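You operate a simulated robot arm through the tools that you are given. There is no shell and no other tool. Be economical: measure what you need, move in short steps, check, and stop when the job is done.

The job below is to be done with a simulated robot arm. You get a single attempt, and the scene is never put back.

JOB
Slide the cheese along the table until it stands next to the olives jar.

It is judged by the outcome, as a careful person would: the job done as asked, and still so three seconds after it is handed in. It fails if anything else is knocked over, pushed out of place, dropped, spilled or broken.

ROBOT AND FRAMES
A 6-joint arm with a two-finger parallel gripper on a trunk, on a base that drives. Base frame: it is fixed to the floor where the robot stands at the start and does not move with it; the origin is under the middle of the robot, x ahead of it, y to its left, z up. Readings come in mm, rad, newtons and seconds.
Its first joint turns from -2.897 to 2.897 rad. Payload 3.43 kg.
The TCP is the grasp point between the finger pads, 34 mm short of the fingertips. In the tool frame z runs along the fingers and y along their closing line. The gripper opens to 128 mm. The fingers are 24 mm wide and 12 mm thick; the gripper's body (48 by 130 mm) begins 96 mm behind the TCP.
Orientation is that of the tool frame in the base frame, as [roll, pitch, yaw] about the fixed x, y, z axes, in that order (R = Rz(yaw) Ry(pitch) Rx(roll)). With the fingers straight down and closing along the base's y, the tool's x points along the base's -x, its y along +y and its z along -z.

CONTROLS
- The arm moves only by the tool drive_tool. Its argument "commands" is a list of rows, each an object (a shift or turn left out is 0, a gripper value left out holds the last) with "travel": the shift along the tool's x, y, z in units of 50 mm (1.0 is 50 mm), a list of three; "rotation": the turn, a rotation vector about the tool's x, y, z in units of 5 degrees (1.0 is 5 degrees), a list of three; "gripper": the gripper command, from -1 (shut) to 1 (fully open), values between in proportion. In form: [{"travel": [dx, dy, dz], "rotation": [ax, ay, az], "gripper": gripper}, ...]. A call has 1 to 8 rows; each row shifts and turns the commanded pose from where the row before left it, along the tool's axes as they then stand. A call with a number of a shift or a turn outside -1 to 1 is refused whole. A row lasts 0.2 s, in which the tool goes at most 50 mm and 0.15 rad; a call with a longer step from one row to the next is refused whole, and so is a gripper value outside its range. Where a pose cannot be reached the arm comes as near as it can. A force on the tool above 40 N (or 10 N above the force at the start of the call, whichever is more), or a blocked arm, ends the call early, and 0.2 s more pass. Each finger travels about 153 mm/s and halts on what it meets, pressing with about 33 N; the grip force reading is that of the motor and also rises with nothing between the fingers. The clock runs only during rows and for 0.2 s after the last one: add rows that do not move to give the fingers time. The reply holds the time, the measured pose of the TCP, the force on the tool along the base axes, the opening and the grip force, in the units named above and with some noise.
- Cameras (640 x 400 px; columns grow to the right, rows downward): "scene" is now at [174.3, 214.8, 1225]; the picture's right is [-0.07, -1.00, 0.00], its down [-0.29, 0.02, -0.96] and it looks along [0.95, -0.06, -0.29] (base axes); focal length 271 px, centre (320, 200). "wrist" rides on the gripper at [76, -11, -160] in the tool frame; the picture's right is [0.15, 0.99, 0.00], its down [-0.88, 0.13, -0.46] and it looks along [-0.45, 0.07, 0.89] (tool axes); focal length 234 px, centre (320, 200). There is no depth. A picture from a camera that has moved, and an enlarged one, comes with that camera's place and axes in the base frame and with its lens.
- snapshot(camera): a new picture of that camera. No time passes.
- roll_base(legs): drives the robot by 1 to 6 legs, each [ahead, left, turn to the left] in mm, mm and rad, along the robot's own axes; the way and the turn of a leg run together, so that a leg with both is an arc; at most 1500 mm and 3.142 rad a leg. The arm and the cameras ride along, it lands a little off, and it stops where it bumps. It gives what a move gives.
- aim_head(pan, tilt): turns the head with the scene camera to pan (to the left, within 2.496 rad either way) and tilt (down, from -0.506 to 1.204), counted from straight ahead of the robot. It gives what a move gives.
- inspect(camera, box): a new picture of the part [left, top, right, bottom] of that camera's present view, enlarged. No time passes.
- hand_in(): hands the job in; it is judged then, once.

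Work in short steps. Places have to be worked out from the pictures, the camera data and where the tool is seen: move nearer, look again, correct. Check each grasp and each placing, and mend what went wrong. You have 120 turns and 90 pictures in all, those below and enlarged ones among them. Open the gripper and draw the arm clear of the work before you hand the job in, unless the task says otherwise; then end with one line.

The tools are called after "Call:" as name(argument=value, ...) on one line, values as JSON. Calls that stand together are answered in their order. drive_tool: Moves the arm, as the interface text tells. Its arguments: {"type":"object","properties":{"commands":{"type":"array"}},"required":["commands"]} The other tools are called the same way: roll_base (legs) drives the base; aim_head (pan, tilt) turns the head that bears the scene camera; snapshot (camera) takes a picture; inspect (camera, box) takes an enlarged picture of a part of a camera's view; hand_in () hands the job in.

At the start:

```text
time_s: 0.0
position: [779.0, 121.0, 1004.1]
ee_rot: [3.14, -0.002, -3.141]
contact_force: [0.0, 0.2, 0.6]
opening: 127.8
finger_force: 0.0
robot x, y, heading: [-2.0, 1.7, -0.002]
head pan, tilt: [-0.065, 0.295]
```

scene: 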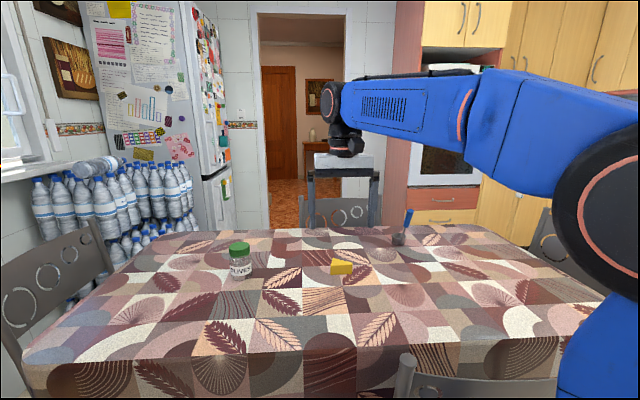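
wrist: 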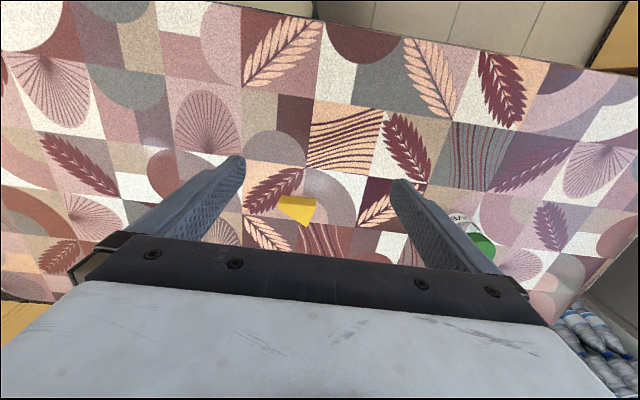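

I'll enlarge both views first, to locate the cheese and the jar exactly.

Call:
inspect(camera="scene", box=[210, 220, 370, 320])

Call:
inspect(camera="wrist", box=[220, 150, 540, 350])

```text
4.00 times, centred on (290, 270) of scene
camera zoom: at [174.3, 214.8, 1225.0], right [-0.07, -1.0, 0.0], down [-0.29, 0.02, -0.96], along [0.95, -0.06, -0.29], focal length 1085 px, centre (440, -80)
```

zoom: 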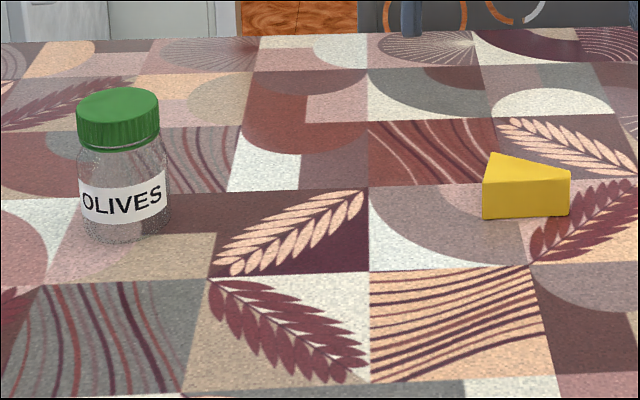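

```text
2.00 times, centred on (380, 250) of wrist
camera zoom: at [703.0, 110.7, 1164.5], right [-0.15, 0.99, 0.0], down [0.88, 0.13, 0.46], along [0.45, 0.07, -0.89], focal length 468 px, centre (200, 100)
```

zoom: 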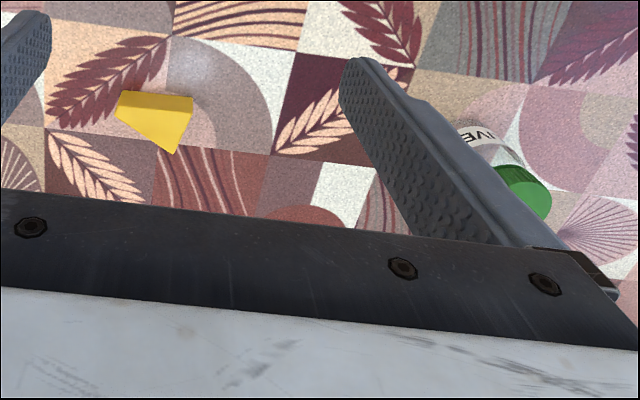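

The cheese is a wedge about 29 mm tall. Its flat front lies at x≈902 from y≈69 to 136, and its back tip is near (952,125). The jar is centred near (922,413) with a radius of about 34 mm. I'll turn the tool 90° so the fingers close along x, with the wrist camera on the side away from the jar.

Call:
drive_tool(commands=[{"rotation": [0, 0, -1]}, {"rotation": [0, 0, -1]}, {"rotation": [0, 0, -1]}, {"rotation": [0, 0, -1]}, {"rotation": [0, 0, -1]}, {"rotation": [0, 0, -1]}, {"rotation": [0, 0, -1]}, {"rotation": [0, 0, -1]}])

Call:
drive_tool(commands=[{"rotation": [0, 0, -1]}, {"rotation": [0, 0, -1]}, {"rotation": [0, 0, -1]}, {"rotation": [0, 0, -1]}, {"rotation": [0, 0, -1]}, {"rotation": [0, 0, -1]}, {"rotation": [0, 0, -1]}, {"rotation": [0, 0, -1]}])

Call:
drive_tool(commands=[{"rotation": [0, 0, -1]}, {"rotation": [0, 0, -1]}, {}])

```text
time_s: 1.8
position: [778.8, 120.5, 1003.1]
ee_rot: [3.142, 0.001, -2.44]
contact_force: [-0.5, 0.2, -0.1]
opening: 127.7
finger_force: 0.0
robot x, y, heading: [1.7, -0.2, -0.003]
head pan, tilt: [-0.065, 0.295]
```

```text
time_s: 3.6
position: [778.2, 122.1, 1005.2]
ee_rot: [-3.141, -0.001, -1.743]
contact_force: [0.2, -0.8, 0.1]
opening: 128.0
finger_force: 0.0
robot x, y, heading: [1.5, 3.3, 0.002]
head pan, tilt: [-0.065, 0.295]
```

```text
time_s: 4.4
position: [778.5, 122.1, 1004.3]
ee_rot: [3.142, 0.001, -1.571]
contact_force: [-0.2, -0.3, 0.0]
opening: 127.8
finger_force: 0.0
robot x, y, heading: [-1.6, -0.7, 0.001]
head pan, tilt: [-0.065, 0.295]
```

The turn is done: tool x is now base -y and tool y is base -x. Next I move above the cheese at (927,117), come down partway to z≈880 and look.

Call:
drive_tool(commands=[{"travel": [0.05, -1, 0]}, {"travel": [0.05, -1, 0]}, {"travel": [0, -0.97, 0]}, {"travel": [0, 0, 0.8]}, {"travel": [0, 0, 0.8]}, {"travel": [0, 0, 0.8]}, {}])

Call:
snapshot(camera="wrist")

Call:
snapshot(camera="scene")

```text
time_s: 6.0
position: [925.2, 116.7, 884.8]
ee_rot: [-3.142, 0.0, -1.571]
contact_force: [-0.1, 0.3, 0.8]
opening: 128.2
finger_force: 0.1
robot x, y, heading: [4.5, 1.5, -0.003]
head pan, tilt: [-0.065, 0.295]
```

```text
85 pictures are left
camera wrist: at [936.8, 40.4, 1045.0], right [-0.99, -0.15, 0.0], down [-0.13, 0.88, 0.46], along [-0.07, 0.45, -0.89], focal length 234 px, centre (320, 200)
```

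wrist: 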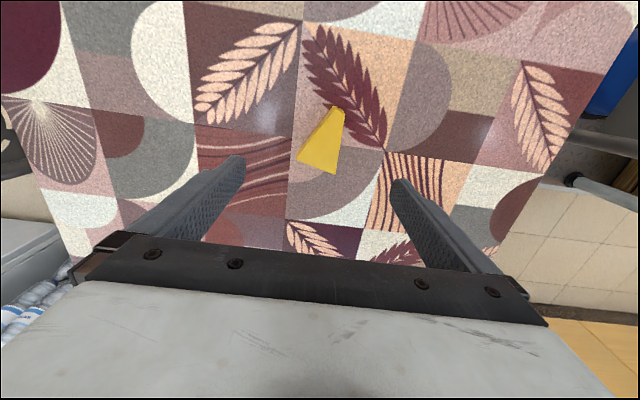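

```text
84 pictures are left
camera scene: at [174.4, 214.8, 1225.0], right [-0.07, -1.0, 0.0], down [-0.29, 0.02, -0.96], along [0.95, -0.06, -0.29], focal length 271 px, centre (320, 200)
```

scene: 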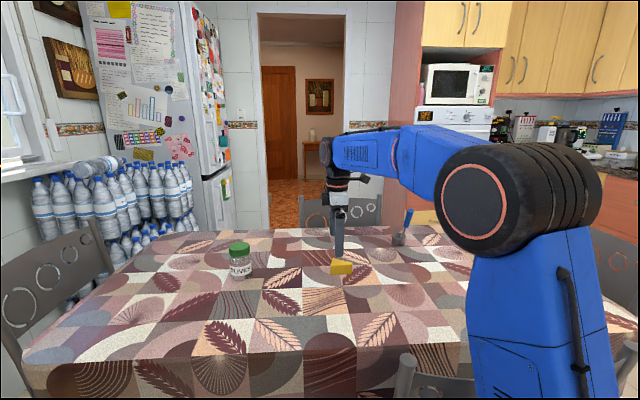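

The apex is near (950,124) and the front corner near (903,134), as I estimated. I'll go straight down to z≈799, which puts the tips just above the table.

Call:
drive_tool(commands=[{"travel": [0, 0, 0.6]}, {"travel": [0, -0.03, 0.6]}, {"travel": [0, 0, 0.4]}, {"travel": [0, 0, 0.12]}, {}])

Call:
snapshot(camera="wrist")

Call:
inspect(camera="scene", box=[210, 200, 370, 300])

```text
time_s: 7.2
position: [926.9, 116.9, 796.9]
ee_rot: [-3.141, 0.0, -1.571]
contact_force: [0.6, 0.1, 0.8]
opening: 128.0
finger_force: 0.0
robot x, y, heading: [-0.6, 1.2, -0.001]
head pan, tilt: [-0.065, 0.295]
```

```text
83 pictures are left
camera wrist: at [937.7, 41.0, 958.1], right [-0.99, -0.15, 0.0], down [-0.13, 0.88, 0.46], along [-0.07, 0.45, -0.89], focal length 234 px, centre (320, 200)
```

wrist: 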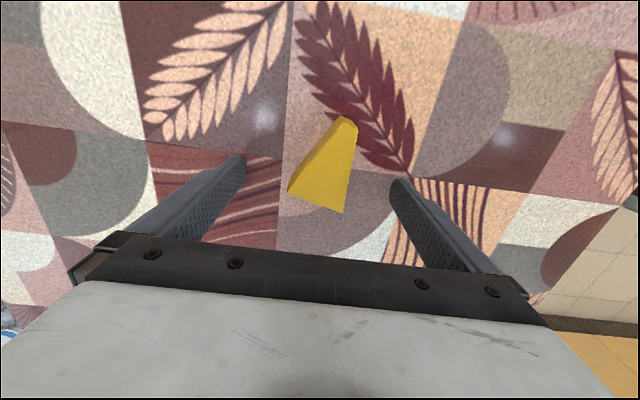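

```text
4.00 times, centred on (290, 250) of scene
camera zoom: at [174.3, 214.8, 1225.0], right [-0.07, -1.0, 0.0], down [-0.29, 0.02, -0.96], along [0.95, -0.06, -0.29], focal length 1085 px, centre (440, 0)
```

zoom: 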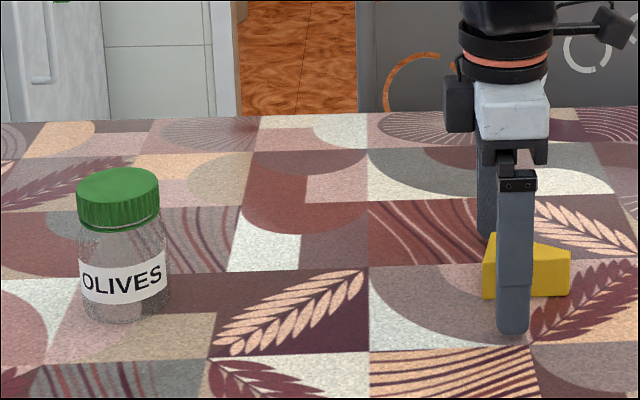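

The fingers straddle the cheese front to back with clearance on both sides. I'll nudge 3 mm toward +y to put the apex on the pad, then close.

Call:
drive_tool(commands=[{"travel": [-0.06, 0, 0], "gripper": 0.2}, {"gripper": -0.1}, {"gripper": -0.35}, {}, {}])

Call:
snapshot(camera="wrist")

```text
time_s: 8.4
position: [925.9, 120.1, 798.9]
ee_rot: [3.141, 0.0, -1.572]
contact_force: [0.3, -1.2, -0.5]
opening: 47.4
finger_force: 32.6
robot x, y, heading: [-2.3, 1.8, 0.002]
head pan, tilt: [-0.065, 0.295]
```

```text
81 pictures are left
camera wrist: at [938.2, 43.9, 958.2], right [-0.99, -0.15, 0.0], down [-0.13, 0.88, 0.46], along [-0.07, 0.45, -0.89], focal length 234 px, centre (320, 200)
```

wrist: 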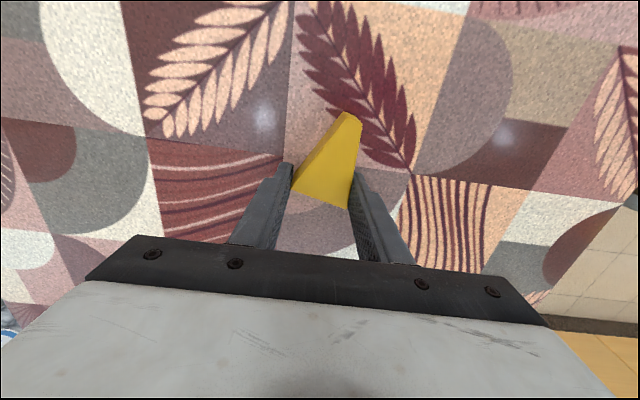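

The cheese is held at 47 mm. I'll slide it slowly toward +y, about 170 mm, easing x back by about 20 mm to stay within reach.

Call:
drive_tool(commands=[{"travel": [-0.3, 0.05, 0]}, {"travel": [-0.45, 0.05, 0]}, {"travel": [-0.45, 0.05, 0]}, {"travel": [-0.45, 0.05, 0]}, {"travel": [-0.45, 0.05, 0]}, {"travel": [-0.45, 0.05, 0]}, {"travel": [-0.45, 0.05, 0]}, {"travel": [-0.3, 0.05, 0]}])

Call:
snapshot(camera="wrist")

Call:
inspect(camera="scene", box=[210, 200, 370, 300])

```text
time_s: 10.2
position: [907.2, 284.1, 800.4]
ee_rot: [3.141, 0.0, -1.572]
contact_force: [0.2, 0.0, -0.6]
opening: 47.0
finger_force: 33.5
robot x, y, heading: [1.5, 0.9, 0.001]
head pan, tilt: [-0.065, 0.295]
```

```text
80 pictures are left
camera wrist: at [919.2, 208.0, 960.0], right [-0.99, -0.15, 0.0], down [-0.13, 0.88, 0.46], along [-0.07, 0.45, -0.89], focal length 234 px, centre (320, 200)
```

wrist: 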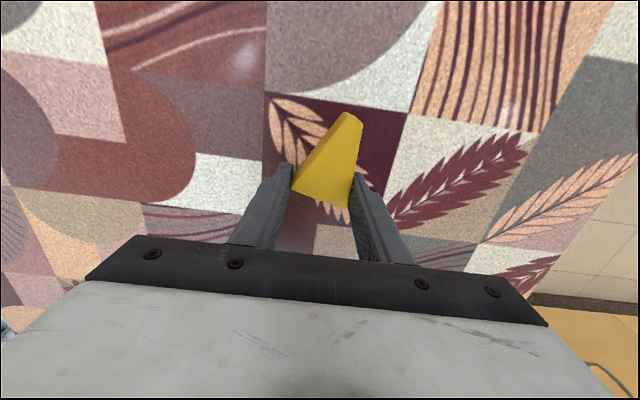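

```text
4.00 times, centred on (290, 250) of scene
camera zoom: at [174.4, 214.8, 1225.0], right [-0.07, -1.0, 0.0], down [-0.29, 0.02, -0.96], along [0.95, -0.06, -0.29], focal length 1085 px, centre (440, 0)
```

zoom: 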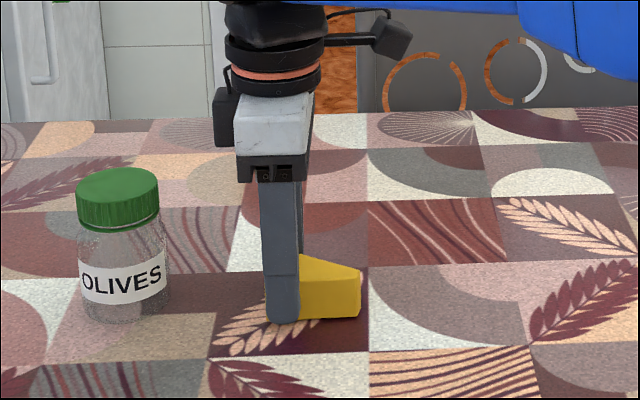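

The cheese stays flat on the table and firmly gripped. About 80 mm of gap to the jar is left, so I'll slide another 45 mm and check.

Call:
drive_tool(commands=[{"travel": [-0.25, 0, 0]}, {"travel": [-0.25, 0, 0]}, {"travel": [-0.25, 0, 0]}, {"travel": [-0.15, 0, 0]}, {}])

Call:
inspect(camera="scene", box=[210, 200, 370, 300])

Call:
snapshot(camera="wrist")

```text
time_s: 11.4
position: [908.6, 327.6, 798.2]
ee_rot: [-3.141, -0.001, -1.57]
contact_force: [0.4, -2.2, 5.3]
opening: 47.1
finger_force: 33.1
robot x, y, heading: [1.1, -1.6, 0.005]
head pan, tilt: [-0.065, 0.295]
```

```text
4.00 times, centred on (290, 250) of scene
camera zoom: at [174.2, 214.7, 1225.1], right [-0.07, -1.0, 0.0], down [-0.29, 0.02, -0.96], along [0.95, -0.06, -0.29], focal length 1085 px, centre (440, 0)
```

zoom: 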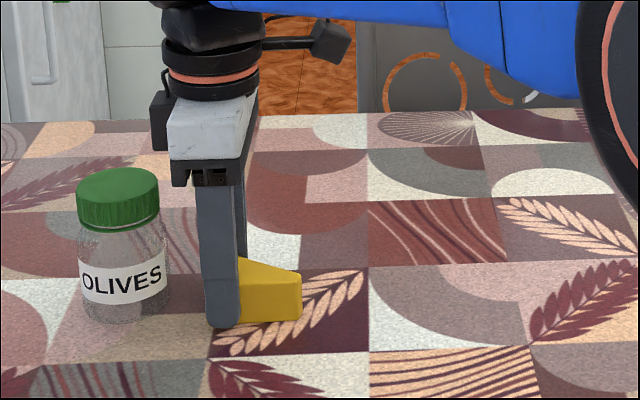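

```text
77 pictures are left
camera wrist: at [920.1, 252.2, 958.1], right [-0.99, -0.15, 0.0], down [-0.13, 0.88, 0.46], along [-0.07, 0.45, -0.89], focal length 234 px, centre (320, 200)
```

wrist: 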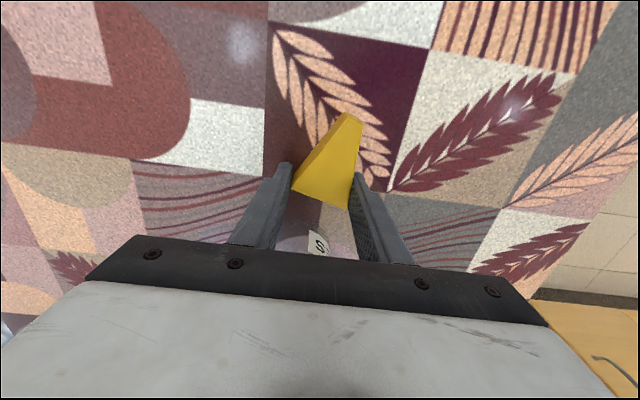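

The gap to the jar is about 36 mm now. I'll slide another 27 mm in small steps, which leaves roughly 10 mm.

Call:
drive_tool(commands=[{"travel": [-0.14, 0, 0]}, {"travel": [-0.14, 0, 0]}, {"travel": [-0.14, 0, 0]}, {"travel": [-0.12, 0, 0]}, {}])

Call:
inspect(camera="scene", box=[210, 200, 370, 300])

Call:
snapshot(camera="wrist")

```text
time_s: 12.6
position: [908.4, 355.5, 798.6]
ee_rot: [3.14, 0.0, -1.57]
contact_force: [0.4, -0.1, -0.3]
opening: 46.9
finger_force: 32.9
robot x, y, heading: [1.5, 3.7, -0.0]
head pan, tilt: [-0.065, 0.295]
```

```text
4.00 times, centred on (290, 250) of scene
camera zoom: at [174.3, 214.9, 1225.0], right [-0.07, -1.0, 0.0], down [-0.29, 0.02, -0.96], along [0.95, -0.06, -0.29], focal length 1085 px, centre (440, 0)
```

zoom: 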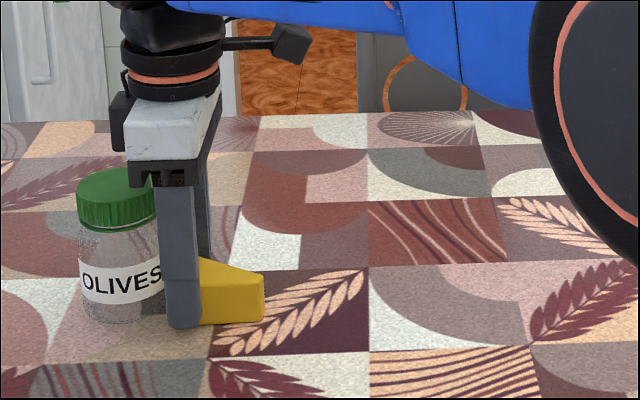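

```text
75 pictures are left
camera wrist: at [919.4, 280.4, 958.6], right [-0.99, -0.15, 0.0], down [-0.13, 0.88, 0.46], along [-0.07, 0.45, -0.89], focal length 234 px, centre (320, 200)
```

wrist: 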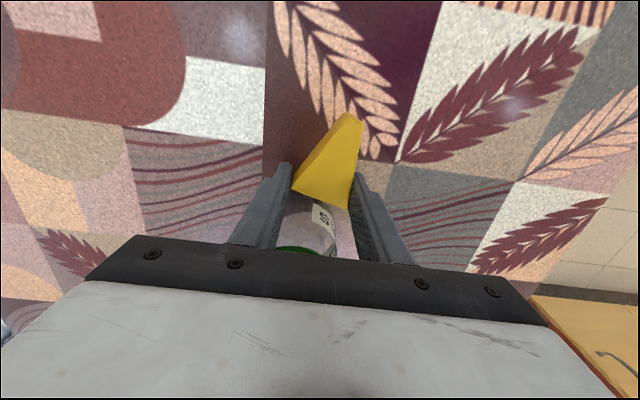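

The jar hasn't moved and the cheese is right beside it, about 10 mm away. I'll open the fingers along x, clear of the jar, and lift straight up.

Call:
drive_tool(commands=[{"gripper": 0.0}, {"gripper": 0.4}, {}, {"travel": [0, 0, -0.3]}, {"travel": [0, 0, -0.6]}, {"travel": [0, 0, -0.9]}, {"travel": [0, 0, -0.9]}, {"travel": [0, 0, -0.8]}])

Call:
drive_tool(commands=[{"travel": [0.9, 0.3, 0]}, {"travel": [0.9, 0.3, 0]}, {"travel": [0.9, 0.3, 0]}, {"travel": [0.9, 0.3, 0]}, {}])

Call:
inspect(camera="scene", box=[210, 200, 370, 300])

Call:
snapshot(camera="wrist")

```text
time_s: 14.4
position: [909.8, 354.2, 969.3]
ee_rot: [3.14, -0.001, -1.57]
contact_force: [-0.7, 0.0, -0.1]
opening: 89.6
finger_force: 0.3
robot x, y, heading: [-1.5, 2.6, 0.005]
head pan, tilt: [-0.065, 0.295]
```

```text
time_s: 15.6
position: [849.7, 172.6, 970.9]
ee_rot: [3.141, 0.0, -1.572]
contact_force: [-0.1, -0.5, 0.9]
opening: 89.3
finger_force: 0.0
robot x, y, heading: [-0.5, 0.0, -0.006]
head pan, tilt: [-0.065, 0.295]
```

```text
4.00 times, centred on (290, 250) of scene
camera zoom: at [174.4, 214.8, 1225.0], right [-0.07, -1.0, 0.0], down [-0.29, 0.02, -0.96], along [0.95, -0.06, -0.29], focal length 1085 px, centre (440, 0)
```

zoom: 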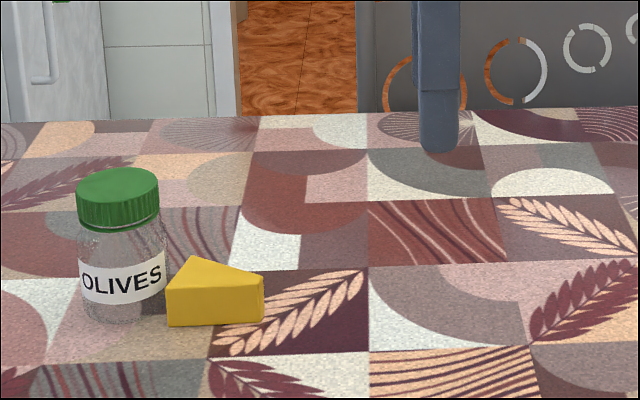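

```text
73 pictures are left
camera wrist: at [860.1, 98.3, 1131.6], right [-0.99, -0.15, 0.0], down [-0.13, 0.88, 0.46], along [-0.07, 0.45, -0.89], focal length 234 px, centre (320, 200)
```

wrist: 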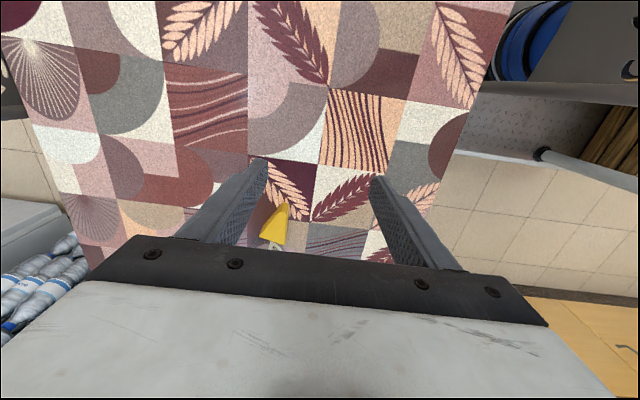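

The cheese stands flat right beside the olives jar. The jar is where it started, the gripper is open and the arm is clear, so I'm handing in.

Call:
hand_in()

```text
The job is handed in.
```

I slid the cheese along the table and it now stands about 10 mm from the olives jar; the jar did not move.
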